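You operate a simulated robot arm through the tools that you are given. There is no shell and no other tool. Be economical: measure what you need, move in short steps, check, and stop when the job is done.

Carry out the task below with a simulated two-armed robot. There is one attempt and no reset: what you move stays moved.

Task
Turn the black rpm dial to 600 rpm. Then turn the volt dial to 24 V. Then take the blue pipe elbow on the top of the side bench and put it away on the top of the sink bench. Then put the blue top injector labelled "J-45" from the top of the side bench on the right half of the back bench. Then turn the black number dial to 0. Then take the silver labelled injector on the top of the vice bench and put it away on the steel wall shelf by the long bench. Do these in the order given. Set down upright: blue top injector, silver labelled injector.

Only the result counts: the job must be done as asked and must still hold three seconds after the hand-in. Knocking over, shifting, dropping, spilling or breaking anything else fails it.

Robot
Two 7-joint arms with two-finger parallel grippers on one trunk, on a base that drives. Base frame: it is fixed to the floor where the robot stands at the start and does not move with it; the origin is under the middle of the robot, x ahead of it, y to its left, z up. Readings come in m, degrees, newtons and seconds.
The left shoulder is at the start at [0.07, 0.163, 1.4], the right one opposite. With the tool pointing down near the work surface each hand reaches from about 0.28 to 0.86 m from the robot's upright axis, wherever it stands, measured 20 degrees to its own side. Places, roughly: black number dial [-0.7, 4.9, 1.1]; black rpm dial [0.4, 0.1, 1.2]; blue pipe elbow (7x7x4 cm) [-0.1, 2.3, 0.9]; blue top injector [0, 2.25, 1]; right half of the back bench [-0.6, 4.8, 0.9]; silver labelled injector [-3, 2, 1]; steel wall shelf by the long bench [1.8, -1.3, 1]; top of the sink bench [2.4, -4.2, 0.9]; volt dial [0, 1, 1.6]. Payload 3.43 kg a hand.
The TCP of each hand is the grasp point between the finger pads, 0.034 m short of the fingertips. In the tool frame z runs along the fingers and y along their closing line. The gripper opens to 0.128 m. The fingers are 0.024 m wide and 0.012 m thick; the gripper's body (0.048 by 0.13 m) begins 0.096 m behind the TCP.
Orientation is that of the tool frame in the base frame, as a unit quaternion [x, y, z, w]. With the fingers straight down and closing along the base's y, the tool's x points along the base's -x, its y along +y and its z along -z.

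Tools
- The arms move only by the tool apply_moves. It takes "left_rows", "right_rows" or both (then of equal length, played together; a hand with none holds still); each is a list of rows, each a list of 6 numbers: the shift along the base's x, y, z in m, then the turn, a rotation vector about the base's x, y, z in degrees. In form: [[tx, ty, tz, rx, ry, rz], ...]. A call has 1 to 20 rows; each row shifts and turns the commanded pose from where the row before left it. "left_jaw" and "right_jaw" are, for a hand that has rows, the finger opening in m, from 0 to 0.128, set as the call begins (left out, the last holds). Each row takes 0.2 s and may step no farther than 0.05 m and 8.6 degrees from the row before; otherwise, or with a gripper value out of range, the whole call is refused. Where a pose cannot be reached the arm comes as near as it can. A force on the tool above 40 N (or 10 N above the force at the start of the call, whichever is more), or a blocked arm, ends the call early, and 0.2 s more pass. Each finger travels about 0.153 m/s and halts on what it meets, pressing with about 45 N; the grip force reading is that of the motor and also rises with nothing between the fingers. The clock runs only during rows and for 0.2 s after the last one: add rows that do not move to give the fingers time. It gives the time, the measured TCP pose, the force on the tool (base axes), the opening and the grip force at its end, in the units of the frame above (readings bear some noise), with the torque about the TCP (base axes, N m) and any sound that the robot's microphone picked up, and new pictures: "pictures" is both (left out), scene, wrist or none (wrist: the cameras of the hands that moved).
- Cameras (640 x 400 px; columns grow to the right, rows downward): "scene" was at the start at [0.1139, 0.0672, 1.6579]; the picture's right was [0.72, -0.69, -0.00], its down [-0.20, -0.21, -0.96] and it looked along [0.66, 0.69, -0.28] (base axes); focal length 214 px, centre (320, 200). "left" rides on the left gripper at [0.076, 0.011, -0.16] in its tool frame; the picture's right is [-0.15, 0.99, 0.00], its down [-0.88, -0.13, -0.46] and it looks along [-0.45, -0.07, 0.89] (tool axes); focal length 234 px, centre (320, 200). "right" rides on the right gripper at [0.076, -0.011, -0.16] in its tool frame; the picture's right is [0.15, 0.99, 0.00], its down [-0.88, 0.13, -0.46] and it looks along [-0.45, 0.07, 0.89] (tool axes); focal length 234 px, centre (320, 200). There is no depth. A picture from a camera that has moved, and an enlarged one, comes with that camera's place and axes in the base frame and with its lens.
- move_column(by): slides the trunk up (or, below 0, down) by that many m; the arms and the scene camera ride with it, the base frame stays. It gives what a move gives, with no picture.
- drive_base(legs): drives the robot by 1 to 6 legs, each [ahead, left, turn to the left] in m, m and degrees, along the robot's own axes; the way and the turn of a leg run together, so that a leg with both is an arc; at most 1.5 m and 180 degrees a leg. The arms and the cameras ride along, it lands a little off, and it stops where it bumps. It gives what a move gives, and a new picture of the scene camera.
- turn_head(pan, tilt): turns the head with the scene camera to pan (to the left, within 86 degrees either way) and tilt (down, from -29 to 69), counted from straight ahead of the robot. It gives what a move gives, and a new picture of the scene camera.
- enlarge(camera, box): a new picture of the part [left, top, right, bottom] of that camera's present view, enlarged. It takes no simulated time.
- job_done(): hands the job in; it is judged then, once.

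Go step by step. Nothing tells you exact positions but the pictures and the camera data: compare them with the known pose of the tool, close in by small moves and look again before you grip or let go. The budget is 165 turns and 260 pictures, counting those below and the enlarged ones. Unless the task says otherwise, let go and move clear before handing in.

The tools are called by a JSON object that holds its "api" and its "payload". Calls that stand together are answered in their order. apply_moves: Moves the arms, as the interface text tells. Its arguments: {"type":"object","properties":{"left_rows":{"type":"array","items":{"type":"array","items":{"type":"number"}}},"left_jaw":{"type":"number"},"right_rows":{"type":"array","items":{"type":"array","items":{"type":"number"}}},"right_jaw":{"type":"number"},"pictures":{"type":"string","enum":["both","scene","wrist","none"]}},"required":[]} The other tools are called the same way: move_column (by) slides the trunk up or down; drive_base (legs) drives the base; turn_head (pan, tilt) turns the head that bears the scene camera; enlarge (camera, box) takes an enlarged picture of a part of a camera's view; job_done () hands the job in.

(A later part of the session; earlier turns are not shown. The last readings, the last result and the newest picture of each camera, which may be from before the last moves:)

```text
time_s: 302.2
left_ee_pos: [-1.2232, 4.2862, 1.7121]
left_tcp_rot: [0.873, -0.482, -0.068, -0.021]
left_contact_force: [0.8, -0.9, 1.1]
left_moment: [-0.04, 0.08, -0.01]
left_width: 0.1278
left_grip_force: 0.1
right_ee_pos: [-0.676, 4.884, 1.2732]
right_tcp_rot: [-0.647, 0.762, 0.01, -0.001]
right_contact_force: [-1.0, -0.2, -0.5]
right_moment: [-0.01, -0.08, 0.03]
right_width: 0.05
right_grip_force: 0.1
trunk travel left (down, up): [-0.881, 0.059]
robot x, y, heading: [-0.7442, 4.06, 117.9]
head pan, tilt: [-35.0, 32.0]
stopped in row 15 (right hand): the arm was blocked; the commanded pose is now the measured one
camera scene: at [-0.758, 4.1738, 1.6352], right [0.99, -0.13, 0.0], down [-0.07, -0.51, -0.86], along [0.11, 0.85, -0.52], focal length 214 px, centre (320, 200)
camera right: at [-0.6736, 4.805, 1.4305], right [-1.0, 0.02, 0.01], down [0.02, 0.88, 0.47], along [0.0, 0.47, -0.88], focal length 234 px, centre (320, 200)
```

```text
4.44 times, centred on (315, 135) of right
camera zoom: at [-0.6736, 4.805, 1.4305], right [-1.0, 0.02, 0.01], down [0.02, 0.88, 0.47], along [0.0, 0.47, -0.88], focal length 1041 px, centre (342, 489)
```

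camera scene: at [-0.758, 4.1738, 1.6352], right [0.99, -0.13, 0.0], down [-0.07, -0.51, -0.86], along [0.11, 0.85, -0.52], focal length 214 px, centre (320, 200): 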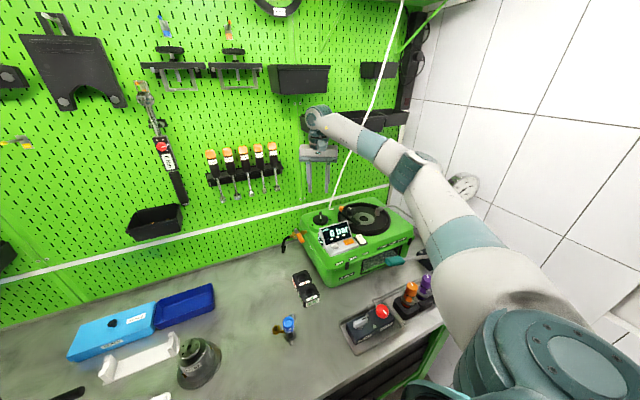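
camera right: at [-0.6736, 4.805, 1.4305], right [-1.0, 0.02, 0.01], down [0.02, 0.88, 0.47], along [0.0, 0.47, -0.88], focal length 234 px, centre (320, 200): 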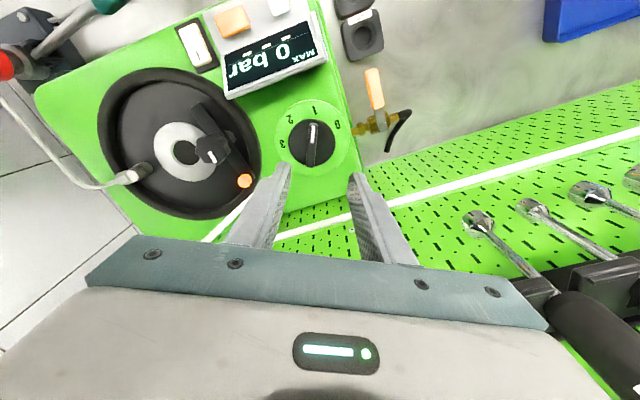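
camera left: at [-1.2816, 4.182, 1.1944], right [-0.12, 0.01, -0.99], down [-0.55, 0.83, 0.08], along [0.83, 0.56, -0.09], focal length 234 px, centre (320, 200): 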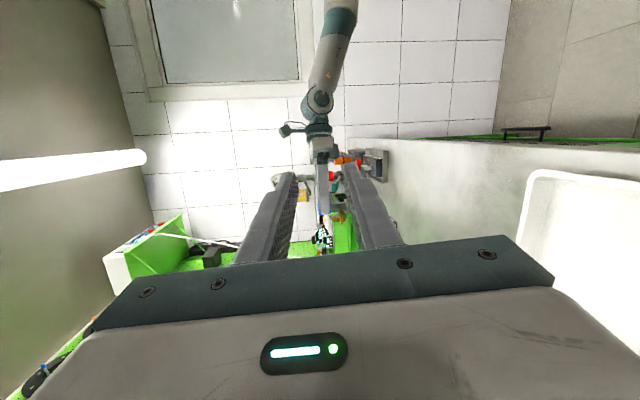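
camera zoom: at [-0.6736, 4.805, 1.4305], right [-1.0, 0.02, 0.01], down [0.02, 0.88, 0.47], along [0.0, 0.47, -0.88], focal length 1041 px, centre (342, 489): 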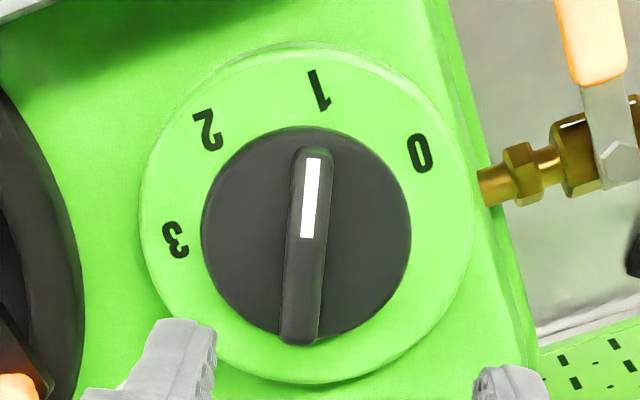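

Pointer exactly at 1; "0" is ~55° clockwise. Descending over the bar.

{"api": "apply_moves", "payload": {"right_rows": [[0.006, 0, -0.03, 0, 0, 0], [0.006, 0, -0.03, 0, 0, 0], [0, 0, -0.03, 0, 0, -4], [0, 0, -0.025, 0, 0, 0], [0, 0, 0, 0, 0, 0]], "right_jaw": 0.04, "pictures": "none"}}

{"api": "enlarge", "payload": {"camera": "right", "box": [240, 110, 400, 210]}}

{"api": "enlarge", "payload": {"camera": "scene", "box": [280, 170, 380, 250]}}

```text
time_s: 303.2
left_ee_pos: [-1.2233, 4.3103, 1.7086]
left_tcp_rot: [0.874, -0.482, -0.066, -0.015]
left_contact_force: [0.6, -1.8, -0.3]
left_moment: [0.1, -0.04, -0.03]
left_width: 0.1281
left_grip_force: 0.0
right_ee_pos: [-0.6579, 4.9044, 1.1556]
right_tcp_rot: [-0.612, 0.79, 0.004, -0.006]
right_contact_force: [0.2, -0.2, 0.7]
right_moment: [0.1, 0.01, 0.04]
right_width: 0.0401
right_grip_force: 0.0
trunk travel left (down, up): [-0.881, 0.059]
robot x, y, heading: [-0.7497, 4.0716, 118.0]
head pan, tilt: [-35.0, 32.0]
stopped in row 4 (right hand): the force on the tool passed its limit at 47 N (the readings are from after the stop); the commanded pose is now the measured one
```

```text
4.00 times, centred on (320, 160) of right
camera zoom: at [-0.6616, 4.8285, 1.3143], right [-0.99, 0.1, 0.01], down [0.1, 0.89, 0.45], along [0.03, 0.45, -0.89], focal length 937 px, centre (320, 360)
```

zoom: 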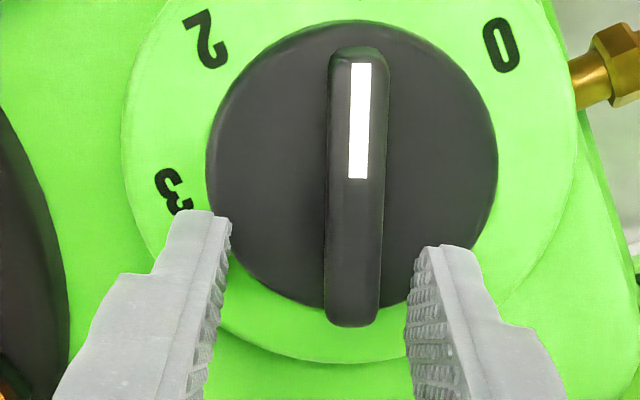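

```text
5.00 times, centred on (330, 210) of scene
camera zoom: at [-0.7594, 4.1952, 1.6334], right [0.99, -0.13, 0.0], down [-0.07, -0.52, -0.85], along [0.11, 0.84, -0.53], focal length 1072 px, centre (270, 150)
```

zoom: 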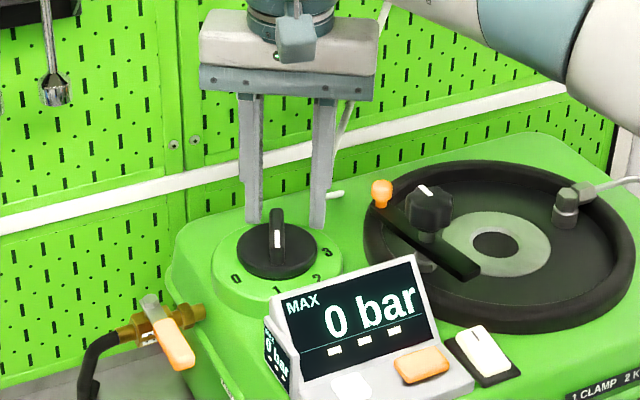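

Tips touched the dial's rim behind its centre. Raising a bit and shifting back onto the bar.

{"api": "apply_moves", "payload": {"right_rows": [[0, 0, 0.012, 0, 0, 0], [-0.008, -0.024, 0, 0, 0, 0], [0, 0, 0, 0, 0, 0]], "pictures": "none"}}

{"api": "enlarge", "payload": {"camera": "right", "box": [240, 110, 400, 210]}}

{"api": "enlarge", "payload": {"camera": "scene", "box": [300, 190, 360, 240]}}

```text
time_s: 304.0
left_ee_pos: [-1.2247, 4.3138, 1.7081]
left_tcp_rot: [0.873, -0.483, -0.065, -0.013]
left_contact_force: [0.5, -0.5, 0.4]
left_moment: [0.01, 0.07, 0.0]
left_width: 0.1284
left_grip_force: 0.1
right_ee_pos: [-0.6655, 4.8849, 1.1661]
right_tcp_rot: [-0.613, 0.79, 0.003, -0.007]
right_contact_force: [-0.2, 0.5, 0.0]
right_moment: [0.02, 0.01, 0.0]
right_width: 0.04
right_grip_force: 0.1
trunk travel left (down, up): [-0.881, 0.059]
robot x, y, heading: [-0.741, 4.07, 117.9]
head pan, tilt: [-35.0, 32.0]
```

```text
4.00 times, centred on (320, 160) of right
camera zoom: at [-0.6694, 4.8092, 1.3245], right [-0.99, 0.1, 0.01], down [0.1, 0.89, 0.45], along [0.04, 0.45, -0.89], focal length 937 px, centre (320, 360)
```

zoom: 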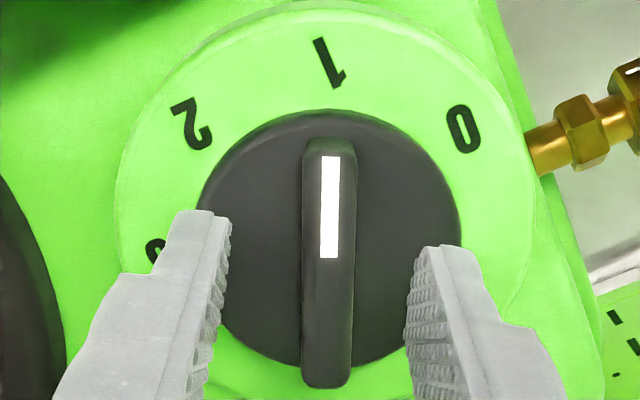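

```text
8.00 times, centred on (330, 215) of scene
camera zoom: at [-0.7591, 4.2002, 1.6332], right [0.99, -0.13, 0.0], down [-0.07, -0.52, -0.85], along [0.11, 0.84, -0.53], focal length 1716 px, centre (240, 80)
```

zoom: 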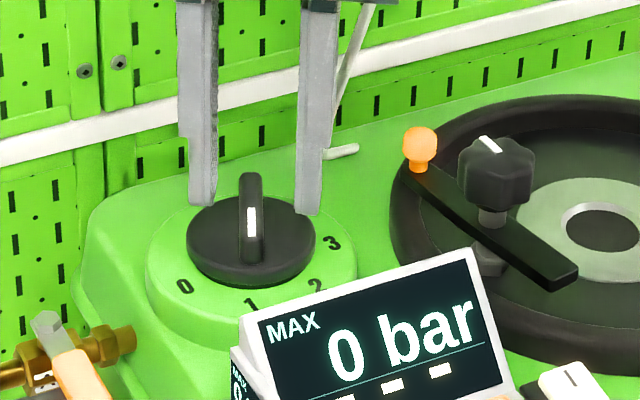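

{"api": "apply_moves", "payload": {"right_rows": [[0, 0.001, -0.005, 0, 0, 0], [0, 0, -0.005, 0, 0, 0], [0, 0, -0.004, 0, 0, 0], [0, 0, 0, 0, 0, 0]], "pictures": "none"}}

{"api": "enlarge", "payload": {"camera": "right", "box": [240, 110, 400, 210]}}

{"api": "enlarge", "payload": {"camera": "scene", "box": [300, 190, 360, 240]}}

```text
time_s: 305.0
left_ee_pos: [-1.2248, 4.3179, 1.707]
left_tcp_rot: [0.872, -0.485, -0.063, -0.013]
left_contact_force: [0.0, 0.0, 0.1]
left_moment: [-0.02, -0.02, 0.01]
left_width: 0.1279
left_grip_force: 0.1
right_ee_pos: [-0.6659, 4.8854, 1.1493]
right_tcp_rot: [-0.613, 0.79, 0.001, -0.008]
right_contact_force: [0.0, -0.1, 0.3]
right_moment: [0.02, -0.02, 0.03]
right_width: 0.0399
right_grip_force: 0.0
trunk travel left (down, up): [-0.881, 0.059]
robot x, y, heading: [-0.75, 4.0676, 117.8]
head pan, tilt: [-35.0, 32.0]
```

```text
4.00 times, centred on (320, 160) of right
camera zoom: at [-0.6708, 4.8114, 1.3092], right [-0.99, 0.1, 0.01], down [0.1, 0.89, 0.45], along [0.04, 0.45, -0.89], focal length 937 px, centre (320, 360)
```

zoom: 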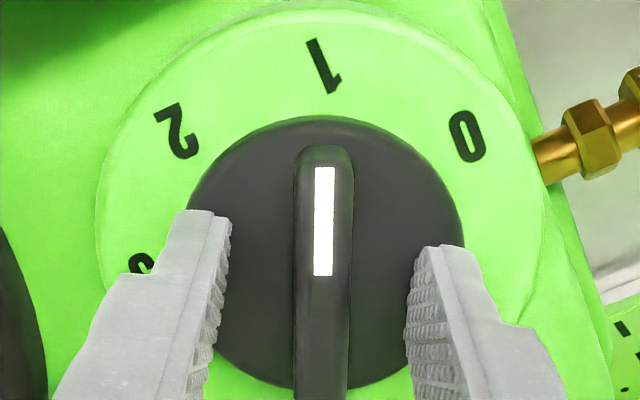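

```text
8.00 times, centred on (330, 215) of scene
camera zoom: at [-0.7602, 4.2025, 1.6329], right [0.99, -0.13, 0.0], down [-0.07, -0.53, -0.85], along [0.11, 0.84, -0.53], focal length 1716 px, centre (240, 80)
```

zoom: 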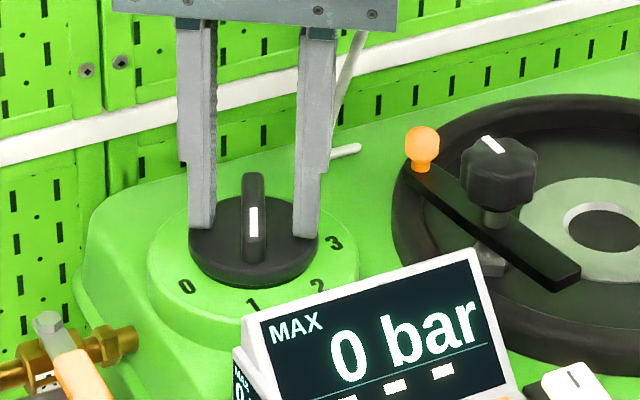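

{"api": "apply_moves", "payload": {"right_rows": [[0, 0, -0.004, 0, 0, 0], [0, 0, -0.003, 0, 0, 0], [0, 0, 0, 0, 0, 0]], "pictures": "none"}}

{"api": "apply_moves", "payload": {"right_rows": [[0, 0, 0, 0, 0, 0], [0, 0, 0, 0, 0, 0], [0, 0, 0, 0, 0, 0]], "right_jaw": 0.004, "pictures": "none"}}

{"api": "enlarge", "payload": {"camera": "right", "box": [240, 110, 400, 210]}}

```text
time_s: 305.8
left_ee_pos: [-1.2246, 4.3139, 1.7083]
left_tcp_rot: [0.873, -0.484, -0.064, -0.014]
left_contact_force: [1.2, 0.0, 0.6]
left_moment: [0.0, 0.03, -0.01]
left_width: 0.1282
left_grip_force: 0.1
right_ee_pos: [-0.6648, 4.8859, 1.1463]
right_tcp_rot: [-0.613, 0.79, 0.004, -0.006]
right_contact_force: [2.0, 5.7, 26.6]
right_moment: [0.23, -0.83, 0.04]
right_width: 0.04
right_grip_force: 0.2
trunk travel left (down, up): [-0.881, 0.059]
robot x, y, heading: [-0.7463, 4.0691, 118.0]
head pan, tilt: [-35.0, 32.0]
```

```text
time_s: 306.6
left_ee_pos: [-1.2289, 4.3155, 1.706]
left_tcp_rot: [0.873, -0.484, -0.062, -0.014]
left_contact_force: [-1.0, 0.6, 0.6]
left_moment: [-0.09, -0.06, 0.0]
left_width: 0.128
left_grip_force: 0.1
right_ee_pos: [-0.666, 4.8853, 1.1463]
right_tcp_rot: [-0.612, 0.791, 0.002, -0.006]
right_contact_force: [-2.6, -9.1, 18.7]
right_moment: [-0.21, -0.31, 0.02]
right_width: 0.0131
right_grip_force: 8.1
trunk travel left (down, up): [-0.881, 0.059]
robot x, y, heading: [-0.748, 4.0683, 117.8]
head pan, tilt: [-35.0, 32.0]
stopped in row 3 (right hand): the force on the tool passed its limit at 41 N (the readings are from after the stop); the commanded pose is now the measured one
```

```text
4.00 times, centred on (320, 160) of right
camera zoom: at [-0.6715, 4.8103, 1.3058], right [-0.99, 0.11, 0.01], down [0.1, 0.89, 0.45], along [0.04, 0.45, -0.89], focal length 937 px, centre (320, 360)
```

zoom: 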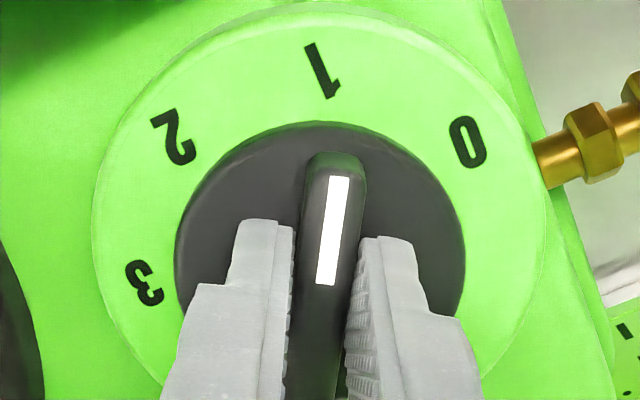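

Gripping the bar. Lift 3 mm off the disc and rotate 48° clockwise.

{"api": "apply_moves", "payload": {"right_rows": [[0, 0, 0.004, 0, 0, 0], [0, 0, 0, 0, 0, 0], [0, 0, 0, 0, 0, -8], [0, 0, 0, 0, 0, -8], [0, 0, 0, 0, 0, -8], [0, 0, 0, 0, 0, -8], [0, 0, 0, 0, 0, -8], [0, 0, 0, 0, 0, -8], [0, 0, 0, 0, 0, 0]], "pictures": "none"}}

{"api": "enlarge", "payload": {"camera": "right", "box": [240, 110, 400, 210]}}

```text
time_s: 308.6
left_ee_pos: [-1.2307, 4.3193, 1.7053]
left_tcp_rot: [0.873, -0.484, -0.061, -0.013]
left_contact_force: [0.4, -1.0, 0.0]
left_moment: [-0.03, -0.01, -0.01]
left_width: 0.1278
left_grip_force: 0.1
right_ee_pos: [-0.6669, 4.8883, 1.1479]
right_tcp_rot: [-0.237, 0.971, 0.002, -0.004]
right_contact_force: [-23.3, -10.4, -18.4]
right_moment: [-0.56, 0.14, 1.2]
right_width: 0.0134
right_grip_force: 45.1
trunk travel left (down, up): [-0.881, 0.059]
robot x, y, heading: [-0.7474, 4.0647, 117.6]
head pan, tilt: [-35.0, 32.0]
```

```text
4.00 times, centred on (320, 160) of right
camera zoom: at [-0.7264, 4.8421, 1.306], right [-0.59, 0.81, 0.01], down [0.73, 0.52, 0.45], along [0.36, 0.27, -0.89], focal length 937 px, centre (320, 360)
```

zoom: 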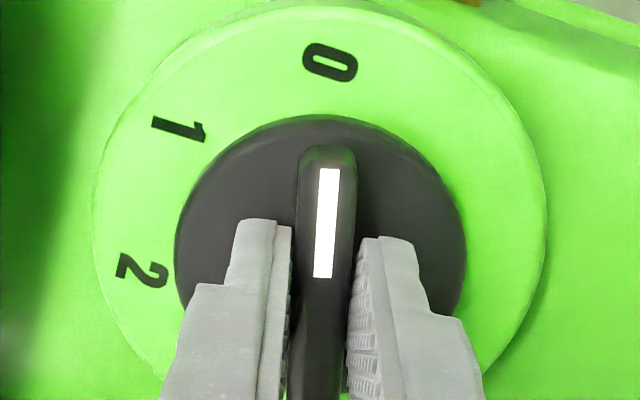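

Pointer is on 0. Releasing and rising to verify.

{"api": "apply_moves", "payload": {"right_rows": [[0, 0, 0, 0, 0, 0], [0, 0, 0, 0, 0, 0]], "right_jaw": 0.05, "pictures": "none"}}

{"api": "apply_moves", "payload": {"right_rows": [[0, 0, 0.03, 0, 0, 0], [0, 0, 0.04, 0, 0, 0], [0, 0, 0.04, 0, 0, 0], [0, 0, 0.04, 0, 0, 0]], "pictures": "none"}}

{"api": "enlarge", "payload": {"camera": "right", "box": [260, 90, 370, 180]}}

{"api": "enlarge", "payload": {"camera": "scene", "box": [250, 180, 390, 370]}}

```text
time_s: 309.2
left_ee_pos: [-1.2268, 4.3191, 1.7073]
left_tcp_rot: [0.872, -0.485, -0.063, -0.013]
left_contact_force: [-0.9, -0.3, -0.2]
left_moment: [-0.02, -0.06, 0.01]
left_width: 0.1278
left_grip_force: 0.1
right_ee_pos: [-0.6633, 4.8868, 1.1471]
right_tcp_rot: [-0.236, 0.972, 0.005, -0.003]
right_contact_force: [0.3, -0.7, 0.2]
right_moment: [-0.01, -0.01, -0.05]
right_width: 0.05
right_grip_force: 0.1
trunk travel left (down, up): [-0.881, 0.059]
robot x, y, heading: [-0.7466, 4.0696, 117.7]
head pan, tilt: [-35.0, 32.0]
```

```text
time_s: 310.2
left_ee_pos: [-1.2256, 4.3181, 1.7072]
left_tcp_rot: [0.873, -0.484, -0.063, -0.013]
left_contact_force: [0.0, -0.1, 0.6]
left_moment: [0.04, 0.02, 0.01]
left_width: 0.1279
left_grip_force: 0.1
right_ee_pos: [-0.6623, 4.8848, 1.2986]
right_tcp_rot: [-0.237, 0.972, 0.003, -0.005]
right_contact_force: [-0.7, 0.0, 0.6]
right_moment: [0.04, 0.0, -0.02]
right_width: 0.05
right_grip_force: 0.1
trunk travel left (down, up): [-0.881, 0.059]
robot x, y, heading: [-0.7496, 4.0664, 117.6]
head pan, tilt: [-35.0, 32.0]
```

```text
4.44 times, centred on (315, 135) of right
camera zoom: at [-0.7209, 4.8402, 1.4576], right [-0.58, 0.81, 0.01], down [0.73, 0.52, 0.45], along [0.36, 0.27, -0.89], focal length 1041 px, centre (342, 489)
```

zoom: 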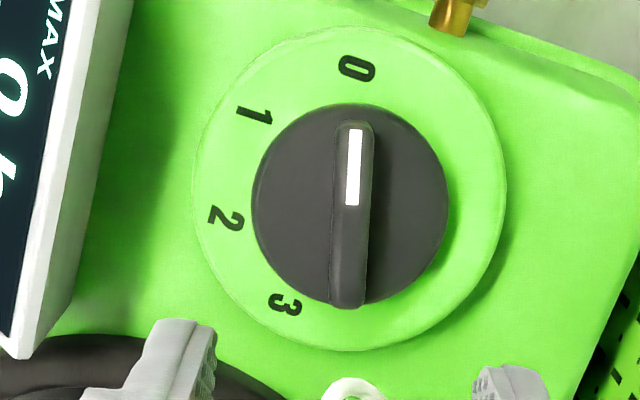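

```text
2.11 times, centred on (320, 275) of scene
camera zoom: at [-0.7598, 4.2018, 1.633], right [0.99, -0.13, 0.0], down [-0.07, -0.53, -0.85], along [0.11, 0.84, -0.53], focal length 452 px, centre (320, 42)
```

zoom: 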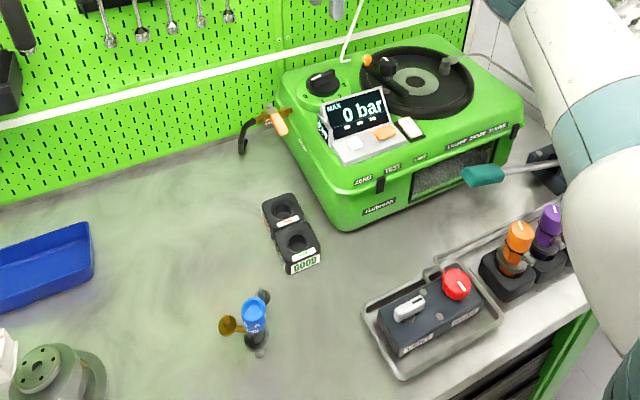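

The number dial is at 0. Retracting and heading for the vice bench; first back out and look.

{"api": "apply_moves", "payload": {"right_rows": [[0, 0, 0.04, 0, 0, 0], [0, 0, 0.04, 0, 0, 0], [0, -0.045, 0.02, 0, 0, 0], [0, -0.045, 0, 0, 0, 0], [0, -0.045, 0, 0, 0, 0], [0, -0.045, 0, 0, 0, 0], [0, -0.045, 0, 0, 0, 0], [0, -0.045, 0, 0, 0, 0]], "pictures": "none"}}

{"api": "drive_base", "payload": {"legs": [[0, 0, -24], [-0.25, 0.12, 0], [-0.8, 0.1, 0], [0, 0, 60]]}}

{"api": "turn_head", "payload": {"pan": 20, "tilt": 20}}

```text
time_s: 310.5
left_ee_pos: [-1.2242, 4.3188, 1.707]
left_tcp_rot: [0.872, -0.484, -0.063, -0.011]
left_contact_force: [-0.3, -0.2, 0.2]
left_moment: [0.01, -0.01, 0.03]
left_width: 0.1278
left_grip_force: 0.0
right_ee_pos: [-0.6585, 4.8837, 1.3005]
right_tcp_rot: [-0.237, 0.971, -0.006, 0.0]
right_contact_force: [1.9, -1.0, -4.7]
right_moment: [0.11, -0.01, 0.04]
right_width: 0.0501
right_grip_force: 0.0
trunk travel left (down, up): [-0.881, 0.059]
robot x, y, heading: [-0.7453, 4.0704, 117.6]
head pan, tilt: [-35.0, 32.0]
stopped in row 1 (right hand): the force on the tool passed its limit at 62 N (the readings are from after the stop); the commanded pose is now the measured one
```

```text
time_s: 320.3
left_ee_pos: [-1.4232, 2.9261, 1.7083]
left_tcp_rot: [0.979, -0.193, -0.065, 0.007]
left_contact_force: [-0.7, 1.0, -0.3]
left_moment: [0.02, 0.0, 0.01]
left_width: 0.1279
left_grip_force: 0.2
right_ee_pos: [-1.2937, 3.716, 1.3015]
right_tcp_rot: [-0.524, 0.852, -0.005, 0.001]
right_contact_force: [0.6, -0.6, -1.4]
right_moment: [0.01, 0.01, 0.05]
right_width: 0.05
right_grip_force: 0.1
trunk travel left (down, up): [-0.881, 0.059]
robot x, y, heading: [-0.8885, 3.004, 153.4]
head pan, tilt: [-35.0, 32.0]
camera scene: at [-0.9783, 3.1041, 1.6329], right [0.88, 0.48, 0.0], down [0.25, -0.47, -0.85], along [-0.4, 0.75, -0.53], focal length 214 px, centre (320, 200)
```

scene: 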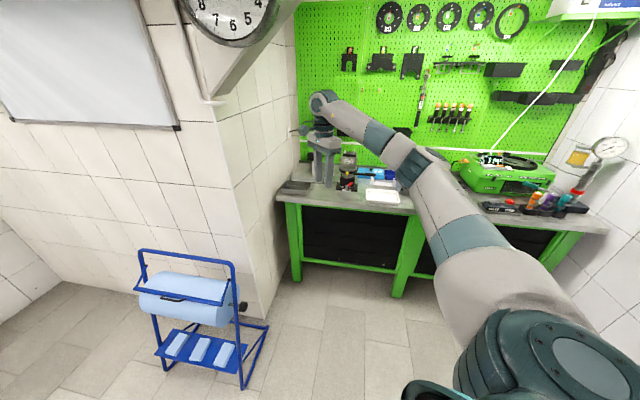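

```text
time_s: 321.5
left_ee_pos: [-1.4232, 2.9263, 1.7083]
left_tcp_rot: [0.979, -0.193, -0.064, 0.008]
left_contact_force: [0.5, -0.5, 0.3]
left_moment: [0.01, 0.0, -0.02]
left_width: 0.1278
left_grip_force: 0.0
right_ee_pos: [-1.2947, 3.7151, 1.3015]
right_tcp_rot: [-0.524, 0.852, -0.006, 0.001]
right_contact_force: [-1.1, -0.1, 0.0]
right_moment: [0.03, -0.01, 0.0]
right_width: 0.05
right_grip_force: 0.0
trunk travel left (down, up): [-0.881, 0.059]
robot x, y, heading: [-0.8899, 3.0029, 153.4]
head pan, tilt: [20.0, 20.0]
camera scene: at [-1.0285, 3.0357, 1.6521], right [0.11, 0.99, 0.0], down [0.34, -0.04, -0.94], along [-0.93, 0.11, -0.34], focal length 214 px, centre (320, 200)
```

scene: 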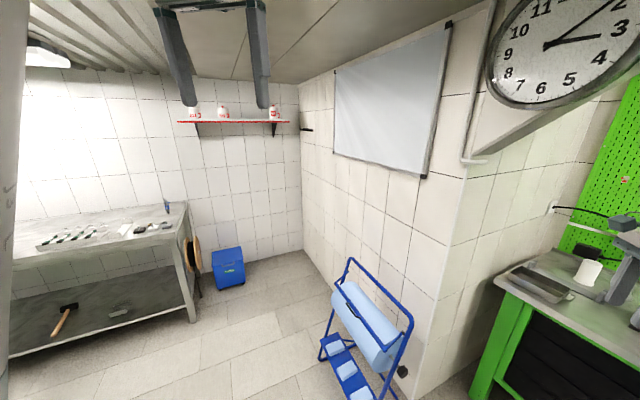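

A force stop interrupted the retraction before the drive; I'll check that J-45 and the dial are undisturbed.

{"api": "turn_head", "payload": {"pan": -50, "tilt": 22}}

{"api": "enlarge", "payload": {"camera": "scene", "box": [240, 130, 440, 260]}}

```text
time_s: 322.9
left_ee_pos: [-1.423, 2.9253, 1.7074]
left_tcp_rot: [0.979, -0.193, -0.065, 0.007]
left_contact_force: [-0.4, -0.1, -0.4]
left_moment: [0.01, 0.0, -0.02]
left_width: 0.1279
left_grip_force: 0.0
right_ee_pos: [-1.2948, 3.715, 1.3018]
right_tcp_rot: [-0.524, 0.852, -0.005, 0.001]
right_contact_force: [0.4, -0.1, -1.0]
right_moment: [0.0, -0.04, 0.02]
right_width: 0.0502
right_grip_force: 0.1
trunk travel left (down, up): [-0.881, 0.059]
robot x, y, heading: [-0.8899, 3.0055, 153.3]
head pan, tilt: [-50.0, 22.0]
camera scene: at [-0.9578, 3.1151, 1.6489], right [0.97, 0.23, 0.0], down [0.09, -0.36, -0.93], along [-0.22, 0.9, -0.37], focal length 214 px, centre (320, 200)
```

scene: 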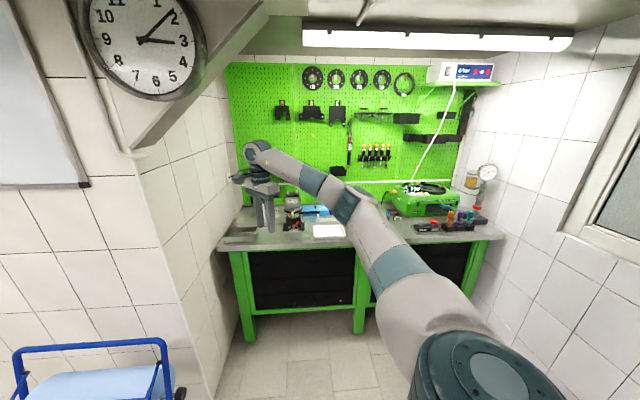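

```text
3.08 times, centred on (340, 195) of scene
camera zoom: at [-0.9578, 3.1151, 1.6489], right [0.97, 0.23, 0.0], down [0.09, -0.36, -0.93], along [-0.22, 0.9, -0.37], focal length 660 px, centre (258, 215)
```

zoom: 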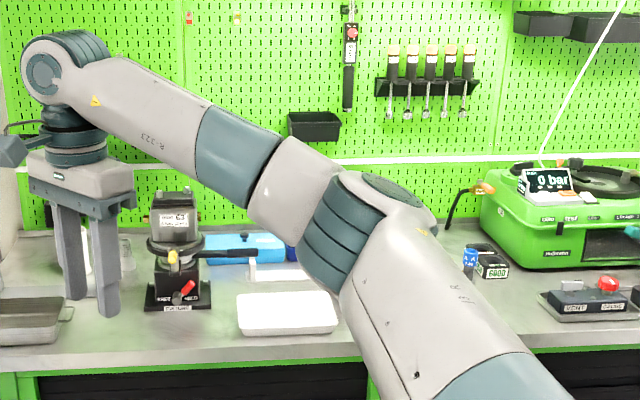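

J-45 and the dial look fine. Tucking the right arm and driving toward the vice bench.

{"api": "apply_moves", "payload": {"right_rows": [[0.0142, -0.043, 0.01, 0, 0, 0], [0.0142, -0.043, 0.01, 0, 0, 0], [0.0142, -0.043, 0.01, 0, 0, 0], [0.0142, -0.043, 0.01, 0, 0, 0], [0.0142, -0.043, 0, 0, 0, 0], [0.0142, -0.043, 0, 0, 0, 0], [0.0142, -0.043, 0, 0, 0, 0], [0.0142, -0.043, 0, 0, 0, 0], [0.0142, -0.043, 0, 0, 0, 0]], "pictures": "none"}}

{"api": "drive_base", "payload": {"legs": [[0, 0, 40], [1.05, 0.5, 0]]}}

{"api": "turn_head", "payload": {"pan": 0, "tilt": 30}}

```text
time_s: 324.9
left_ee_pos: [-1.4248, 2.9226, 1.7072]
left_tcp_rot: [0.979, -0.193, -0.064, 0.007]
left_contact_force: [-0.5, 0.9, 0.3]
left_moment: [0.06, -0.04, 0.01]
left_width: 0.1279
left_grip_force: 0.1
right_ee_pos: [-1.1665, 3.323, 1.3418]
right_tcp_rot: [-0.524, 0.852, -0.005, 0.002]
right_contact_force: [0.3, -0.3, 0.6]
right_moment: [0.04, -0.01, 0.02]
right_width: 0.0498
right_grip_force: 0.0
trunk travel left (down, up): [-0.881, 0.059]
robot x, y, heading: [-0.8886, 3.0023, 153.6]
head pan, tilt: [-50.0, 22.0]
```

```text
time_s: 332.6
left_ee_pos: [-2.1519, 1.8863, 1.7071]
left_tcp_rot: [0.986, 0.152, -0.058, 0.029]
left_contact_force: [0.2, 0.5, 0.5]
left_moment: [0.01, 0.02, -0.01]
left_width: 0.128
left_grip_force: 0.0
right_ee_pos: [-2.2116, 2.3578, 1.3415]
right_tcp_rot: [0.783, -0.622, 0.005, -0.003]
right_contact_force: [-0.7, -0.3, -0.3]
right_moment: [-0.05, 0.01, 0.0]
right_width: 0.0501
right_grip_force: 0.0
trunk travel left (down, up): [-0.881, 0.059]
robot x, y, heading: [-1.7932, 2.2872, -166.9]
head pan, tilt: [-50.0, 22.0]
camera scene: at [-1.9156, 2.3307, 1.649], right [0.6, 0.8, 0.0], down [0.3, -0.22, -0.93], along [-0.74, 0.55, -0.37], focal length 214 px, centre (320, 200)
```

scene: 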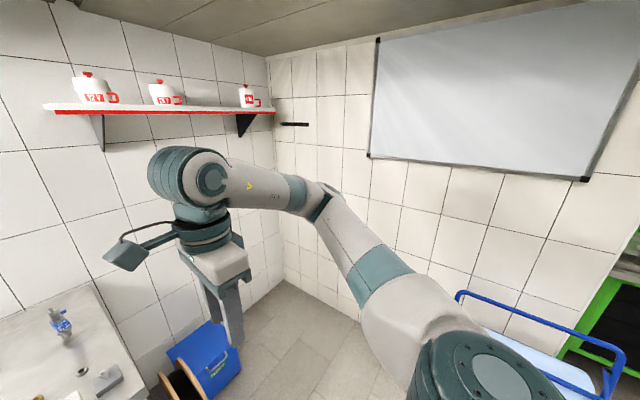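

```text
time_s: 333.8
left_ee_pos: [-2.1512, 1.8859, 1.7073]
left_tcp_rot: [0.986, 0.152, -0.058, 0.028]
left_contact_force: [-0.9, -0.2, 1.6]
left_moment: [-0.02, -0.03, 0.02]
left_width: 0.1279
left_grip_force: 0.0
right_ee_pos: [-2.2114, 2.358, 1.342]
right_tcp_rot: [0.783, -0.622, 0.006, -0.002]
right_contact_force: [0.1, -0.3, -0.8]
right_moment: [-0.02, 0.01, -0.01]
right_width: 0.0501
right_grip_force: 0.1
trunk travel left (down, up): [-0.881, 0.059]
robot x, y, heading: [-1.7898, 2.2833, -166.6]
head pan, tilt: [0.0, 30.0]
camera scene: at [-1.9297, 2.2541, 1.6361], right [-0.23, 0.97, 0.0], down [0.49, 0.11, -0.87], along [-0.84, -0.2, -0.5], focal length 214 px, centre (320, 200)
```

scene: 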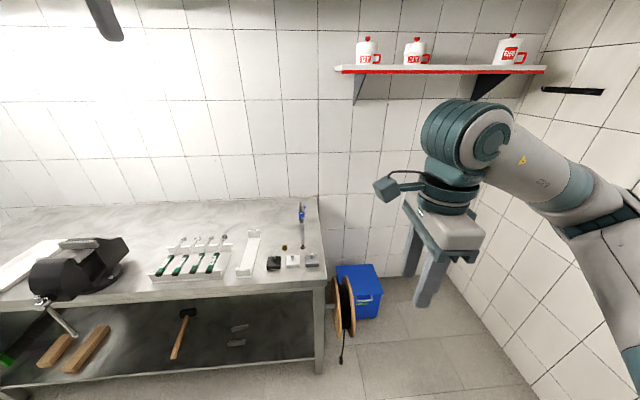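

{"api": "enlarge", "payload": {"camera": "scene", "box": [140, 190, 330, 290]}}

{"api": "enlarge", "payload": {"camera": "scene", "box": [280, 195, 330, 275]}}

```text
3.37 times, centred on (235, 240) of scene
camera zoom: at [-1.9297, 2.2541, 1.6361], right [-0.23, 0.97, 0.0], down [0.49, 0.11, -0.87], along [-0.84, -0.2, -0.5], focal length 722 px, centre (606, 65)
```

zoom: 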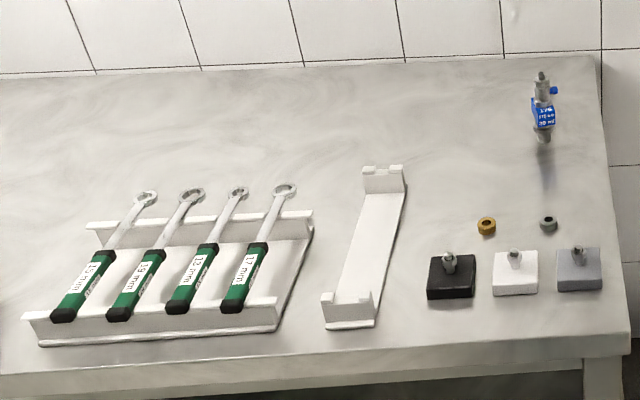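

```text
5.00 times, centred on (305, 235) of scene
camera zoom: at [-1.9297, 2.2541, 1.6361], right [-0.23, 0.97, 0.0], down [0.49, 0.11, -0.87], along [-0.84, -0.2, -0.5], focal length 1072 px, centre (395, 25)
```

zoom: 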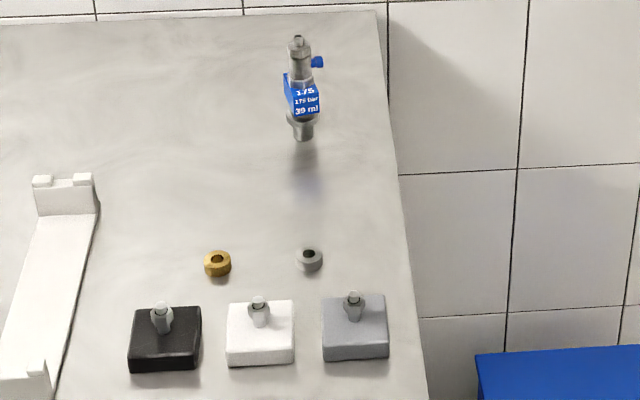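

The silver injector (label "175 bar 39 ml") stands at about [-2.884, 1.916], ~0.135 m tall. Driving closer to inspect it from above.

{"api": "drive_base", "payload": {"legs": [[0.33, 0.18, 0]]}}

{"api": "enlarge", "payload": {"camera": "scene", "box": [280, 170, 380, 250]}}

{"api": "enlarge", "payload": {"camera": "right", "box": [0, 0, 640, 400]}}

```text
time_s: 336.2
left_ee_pos: [-2.4267, 1.6396, 1.7096]
left_tcp_rot: [0.986, 0.153, -0.059, 0.028]
left_contact_force: [-0.2, 0.6, 0.2]
left_moment: [-0.01, 0.03, 0.01]
left_width: 0.1279
left_grip_force: 0.0
right_ee_pos: [-2.4868, 2.1108, 1.3426]
right_tcp_rot: [0.782, -0.623, 0.004, -0.002]
right_contact_force: [0.6, 0.5, -0.5]
right_moment: [-0.02, 0.05, -0.01]
right_width: 0.05
right_grip_force: 0.0
trunk travel left (down, up): [-0.881, 0.059]
robot x, y, heading: [-2.07, 2.0404, -166.8]
head pan, tilt: [0.0, 30.0]
camera scene: at [-2.2049, 2.0076, 1.6364], right [-0.23, 0.97, 0.0], down [0.49, 0.11, -0.87], along [-0.84, -0.2, -0.5], focal length 214 px, centre (320, 200)
```

scene: 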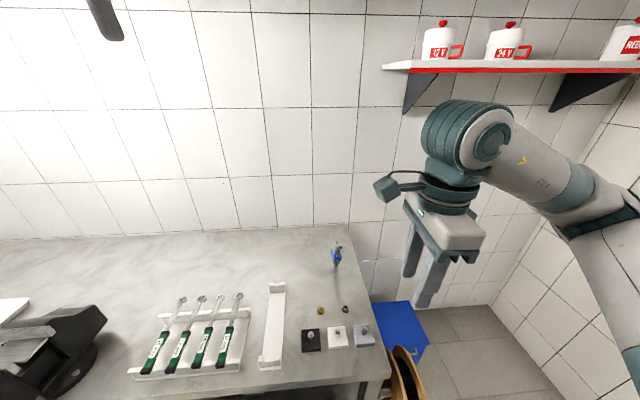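

```text
5.00 times, centred on (330, 210) of scene
camera zoom: at [-2.2049, 2.0076, 1.6364], right [-0.23, 0.97, 0.0], down [0.49, 0.11, -0.87], along [-0.84, -0.2, -0.5], focal length 1072 px, centre (270, 150)
```

zoom: 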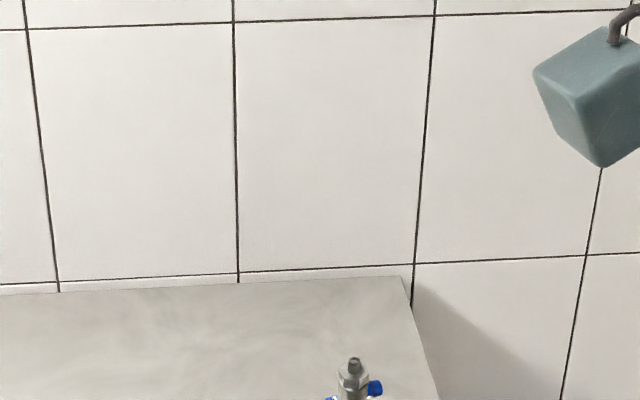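

```text
1.00 times, centred on (320, 200) of right (not enlarged: the box is as wide or as high as the picture)
camera zoom: at [-2.4592, 2.0405, 1.5014], right [-0.93, -0.37, -0.01], down [-0.33, 0.83, 0.45], along [-0.16, 0.42, -0.89], focal length 234 px, centre (320, 200)
```

zoom: 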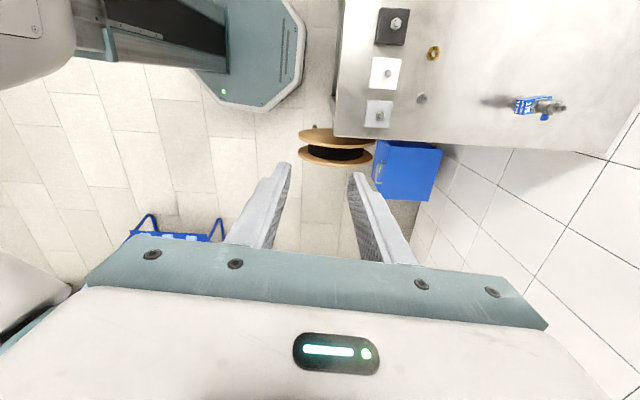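

{"api": "enlarge", "payload": {"camera": "scene", "box": [316, 230, 356, 280]}}

{"api": "enlarge", "payload": {"camera": "right", "box": [490, 75, 590, 135]}}

```text
8.00 times, centred on (336, 255) of scene
camera zoom: at [-2.2049, 2.0076, 1.6364], right [-0.23, 0.97, 0.0], down [0.49, 0.11, -0.87], along [-0.84, -0.2, -0.5], focal length 1716 px, centre (192, -240)
```

zoom: 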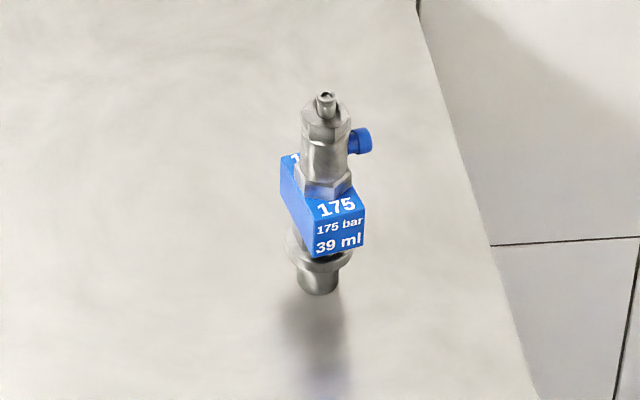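

```text
6.40 times, centred on (540, 105) of right
camera zoom: at [-2.4592, 2.0405, 1.5014], right [-0.93, -0.37, -0.01], down [-0.33, 0.83, 0.45], along [-0.16, 0.42, -0.89], focal length 1499 px, centre (-1088, 808)
```

zoom: 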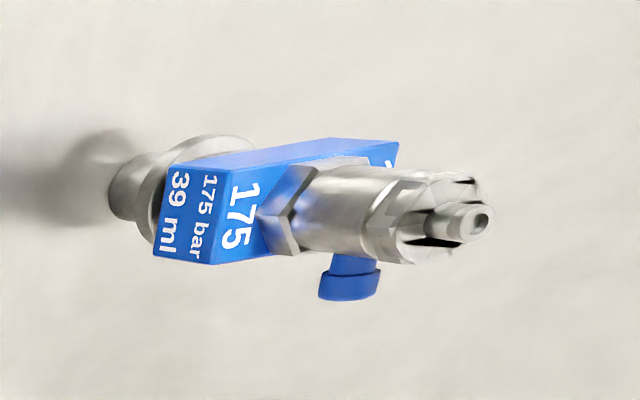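

The label block's flat sides are roughly parallel to my approach direction, so I'll grasp it horizontally (pointing ~206°, 15° downward), which also suits the shelf. Reorienting to a standoff.

{"api": "apply_moves", "payload": {"right_rows": [[-0.0107, -0.0046, -0.0112, 0, 0, -7.7], [-0.0107, -0.0046, -0.0112, 0, 0, -7.7], [-0.0107, -0.0046, -0.0112, 0, 0, -7.7], [-0.0107, -0.0046, -0.0112, 0, 0, -7.7], [-0.0107, -0.0046, -0.0112, 0, 0, -7.7], [-0.0107, -0.0046, -0.0112, 0, 0, -7.7], [-0.0107, -0.0046, -0.0112, 0, 0, -7.7], [-0.0107, -0.0046, -0.0112, 0, 0, -7.7], [-0.0107, -0.0046, -0.0112, 0, 0, -7.7], [-0.0107, -0.0046, -0.0112, 0, 0, -7.7], [-0.0107, -0.0046, -0.0112, -3.285, 6.74, 0], [-0.0107, -0.0046, -0.0112, -3.285, 6.74, 0], [-0.0107, -0.0046, -0.0112, -3.285, 6.74, 0], [-0.0107, -0.0046, -0.0112, -3.285, 6.74, 0], [-0.0107, -0.0046, -0.0112, -3.285, 6.74, 0], [-0.0107, -0.0046, -0.0112, -3.285, 6.74, 0], [-0.0107, -0.0046, -0.0112, -3.285, 6.74, 0], [-0.0107, -0.0046, -0.0112, -3.285, 6.74, 0], [-0.0107, -0.0046, -0.0112, -3.285, 6.74, 0], [-0.0107, -0.0046, -0.0112, -3.285, 6.74, 0]], "right_jaw": 0.07}}

```text
time_s: 340.4
left_ee_pos: [-2.4292, 1.6374, 1.7075]
left_tcp_rot: [0.986, 0.152, -0.058, 0.029]
left_contact_force: [0.0, -0.7, 0.1]
left_moment: [0.04, 0.0, -0.03]
left_width: 0.128
left_grip_force: 0.1
right_ee_pos: [-2.6699, 2.032, 1.1507]
right_tcp_rot: [-0.204, 0.873, -0.104, -0.431]
right_contact_force: [-0.3, -0.2, 0.5]
right_moment: [0.02, -0.02, 0.01]
right_width: 0.0699
right_grip_force: 0.1
right hand out of reach, approached as far as the arm can: row 18, 19, 20
trunk travel left (down, up): [-0.881, 0.059]
robot x, y, heading: [-2.0694, 2.0428, -166.7]
head pan, tilt: [0.0, 30.0]
camera scene: at [-2.2072, 2.0059, 1.6361], right [-0.23, 0.97, 0.0], down [0.49, 0.11, -0.87], along [-0.84, -0.2, -0.5], focal length 214 px, centre (320, 200)
camera right: at [-2.5924, 2.0599, 1.3077], right [-0.52, 0.85, 0.11], down [0.74, 0.51, -0.42], along [-0.42, -0.14, -0.9], focal length 234 px, centre (320, 200)
```

scene: 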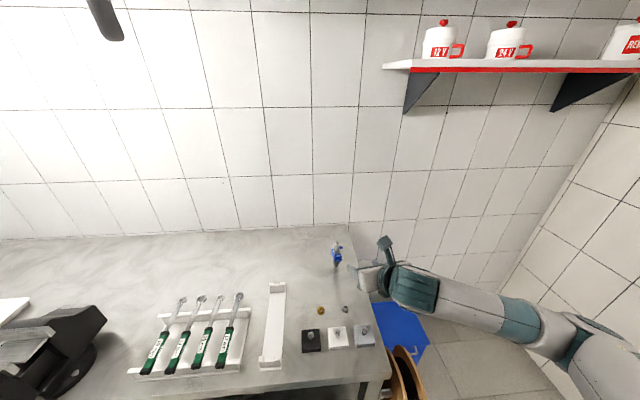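
right: 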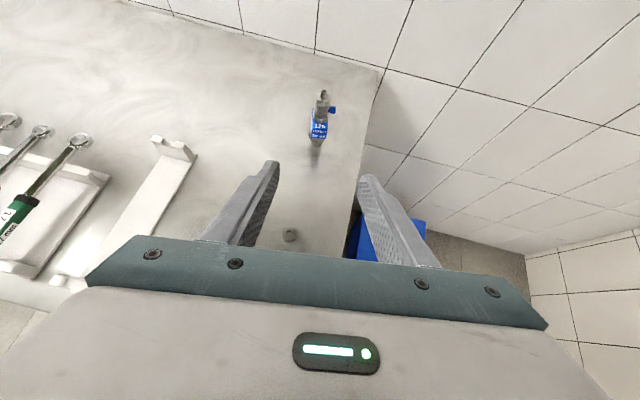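

{"api": "enlarge", "payload": {"camera": "right", "box": [275, 80, 365, 160]}}

```text
5.00 times, centred on (320, 120) of right
camera zoom: at [-2.5924, 2.0599, 1.3077], right [-0.52, 0.85, 0.11], down [0.74, 0.51, -0.42], along [-0.42, -0.14, -0.9], focal length 1171 px, centre (320, 600)
```

zoom: 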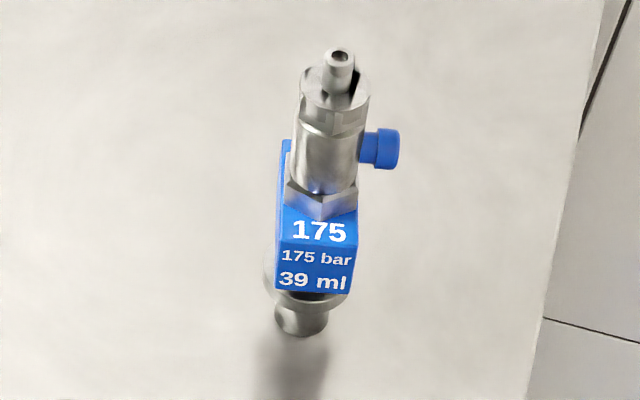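

The block faces the approach direction nicely. Moving outward and lower to a standoff with a flatter tilt.

{"api": "apply_moves", "payload": {"right_rows": [[-0.0236, -0.0124, -0.03, 0, 0, 0], [-0.0236, -0.0124, -0.03, 0, 0, 0], [-0.0236, -0.0124, -0.03, -3.2, 6.5, 0], [-0.0236, -0.0124, -0.03, -3.2, 6.5, 0], [-0.0236, -0.0124, -0.03, -3.2, 6.5, 0], [0, 0, 0, 0, 0, 0]]}}

{"api": "enlarge", "payload": {"camera": "right", "box": [240, 90, 400, 190]}}

```text
time_s: 341.8
left_ee_pos: [-2.4295, 1.6364, 1.7068]
left_tcp_rot: [0.986, 0.152, -0.058, 0.028]
left_contact_force: [0.7, -0.5, 0.1]
left_moment: [0.0, 0.04, 0.03]
left_width: 0.1281
left_grip_force: 0.1
right_ee_pos: [-2.7123, 2.0082, 1.0986]
right_tcp_rot: [-0.205, 0.873, -0.104, -0.429]
right_contact_force: [-0.1, 0.5, 0.5]
right_moment: [-0.01, 0.01, 0.0]
right_width: 0.0701
right_grip_force: 0.1
right hand out of reach, approached as far as the arm can: row 2, 3, 4, 5
trunk travel left (down, up): [-0.881, 0.059]
robot x, y, heading: [-2.0707, 2.0372, -166.8]
head pan, tilt: [0.0, 30.0]
camera scene: at [-2.207, 2.0053, 1.6361], right [-0.23, 0.97, 0.0], down [0.49, 0.12, -0.87], along [-0.84, -0.2, -0.5], focal length 214 px, centre (320, 200)
camera right: at [-2.6345, 2.0361, 1.2554], right [-0.52, 0.85, 0.11], down [0.75, 0.52, -0.42], along [-0.41, -0.14, -0.9], focal length 234 px, centre (320, 200)
```

scene: 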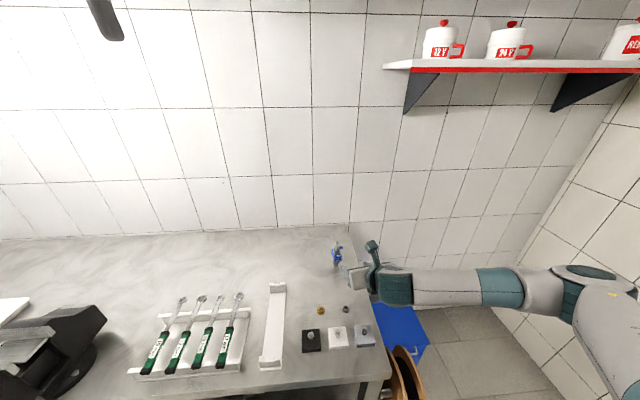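
right: 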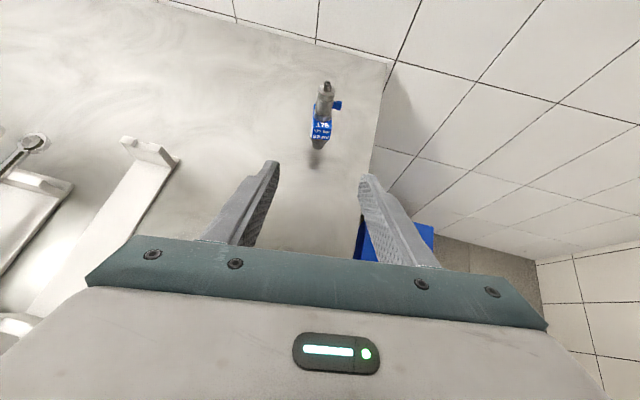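

```text
4.00 times, centred on (320, 140) of right
camera zoom: at [-2.6345, 2.0361, 1.2554], right [-0.52, 0.85, 0.11], down [0.75, 0.52, -0.42], along [-0.41, -0.14, -0.9], focal length 937 px, centre (320, 440)
```

zoom: 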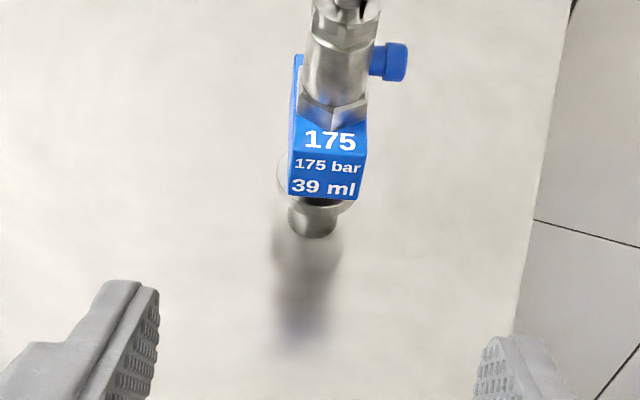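

The arm limits at ~37° pitch; that works for grasping too. I'll set the commanded pose back to 37° at a standoff.

{"api": "apply_moves", "payload": {"right_rows": [[0.003, 0.001, 0.01, 3.26, -6.53, 0], [0.003, 0.001, 0.01, 3.26, -6.53, 0], [0.003, 0.001, 0.01, 3.26, -6.53, 0], [0.003, 0.001, 0.01, 3.26, -6.53, 0], [0.004, 0.001, 0.01, 3.26, -6.53, 0], [0.004, 0.001, 0.01, 3.26, -6.53, 0], [0, 0, 0, 0, 0, 0]], "pictures": "wrist"}}

{"api": "enlarge", "payload": {"camera": "right", "box": [240, 90, 400, 190]}}

```text
time_s: 343.4
left_ee_pos: [-2.4288, 1.6383, 1.7076]
left_tcp_rot: [0.986, 0.152, -0.058, 0.03]
left_contact_force: [-0.8, 0.7, -0.4]
left_moment: [0.01, -0.01, -0.01]
left_width: 0.1281
left_grip_force: 0.2
right_ee_pos: [-2.6896, 2.0162, 1.1587]
right_tcp_rot: [-0.227, 0.971, -0.019, -0.073]
right_contact_force: [0.2, -0.5, 0.5]
right_moment: [0.01, -0.03, -0.03]
right_width: 0.0698
right_grip_force: 0.1
trunk travel left (down, up): [-0.881, 0.059]
robot x, y, heading: [-2.069, 2.0375, -166.6]
head pan, tilt: [0.0, 30.0]
camera right: at [-2.7303, 1.9836, 1.3271], right [-0.57, 0.82, 0.02], down [0.78, 0.53, 0.32], along [0.25, 0.19, -0.95], focal length 234 px, centre (320, 200)
```

right: 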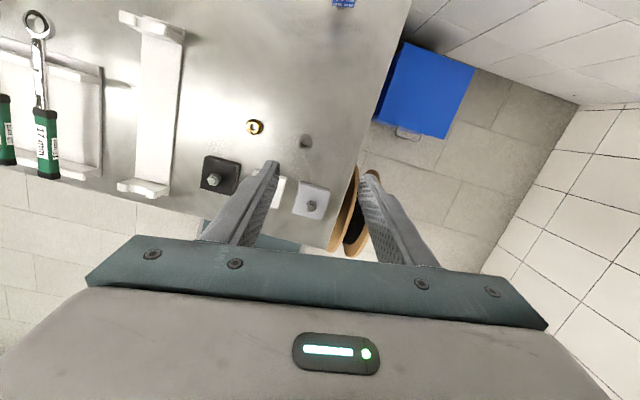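

```text
4.00 times, centred on (320, 140) of right
camera zoom: at [-2.7303, 1.9836, 1.3271], right [-0.57, 0.82, 0.02], down [0.78, 0.53, 0.32], along [0.25, 0.19, -0.95], focal length 937 px, centre (320, 440)
```

zoom: 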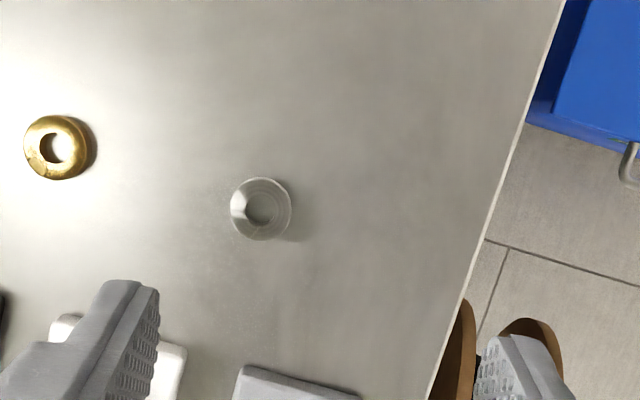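

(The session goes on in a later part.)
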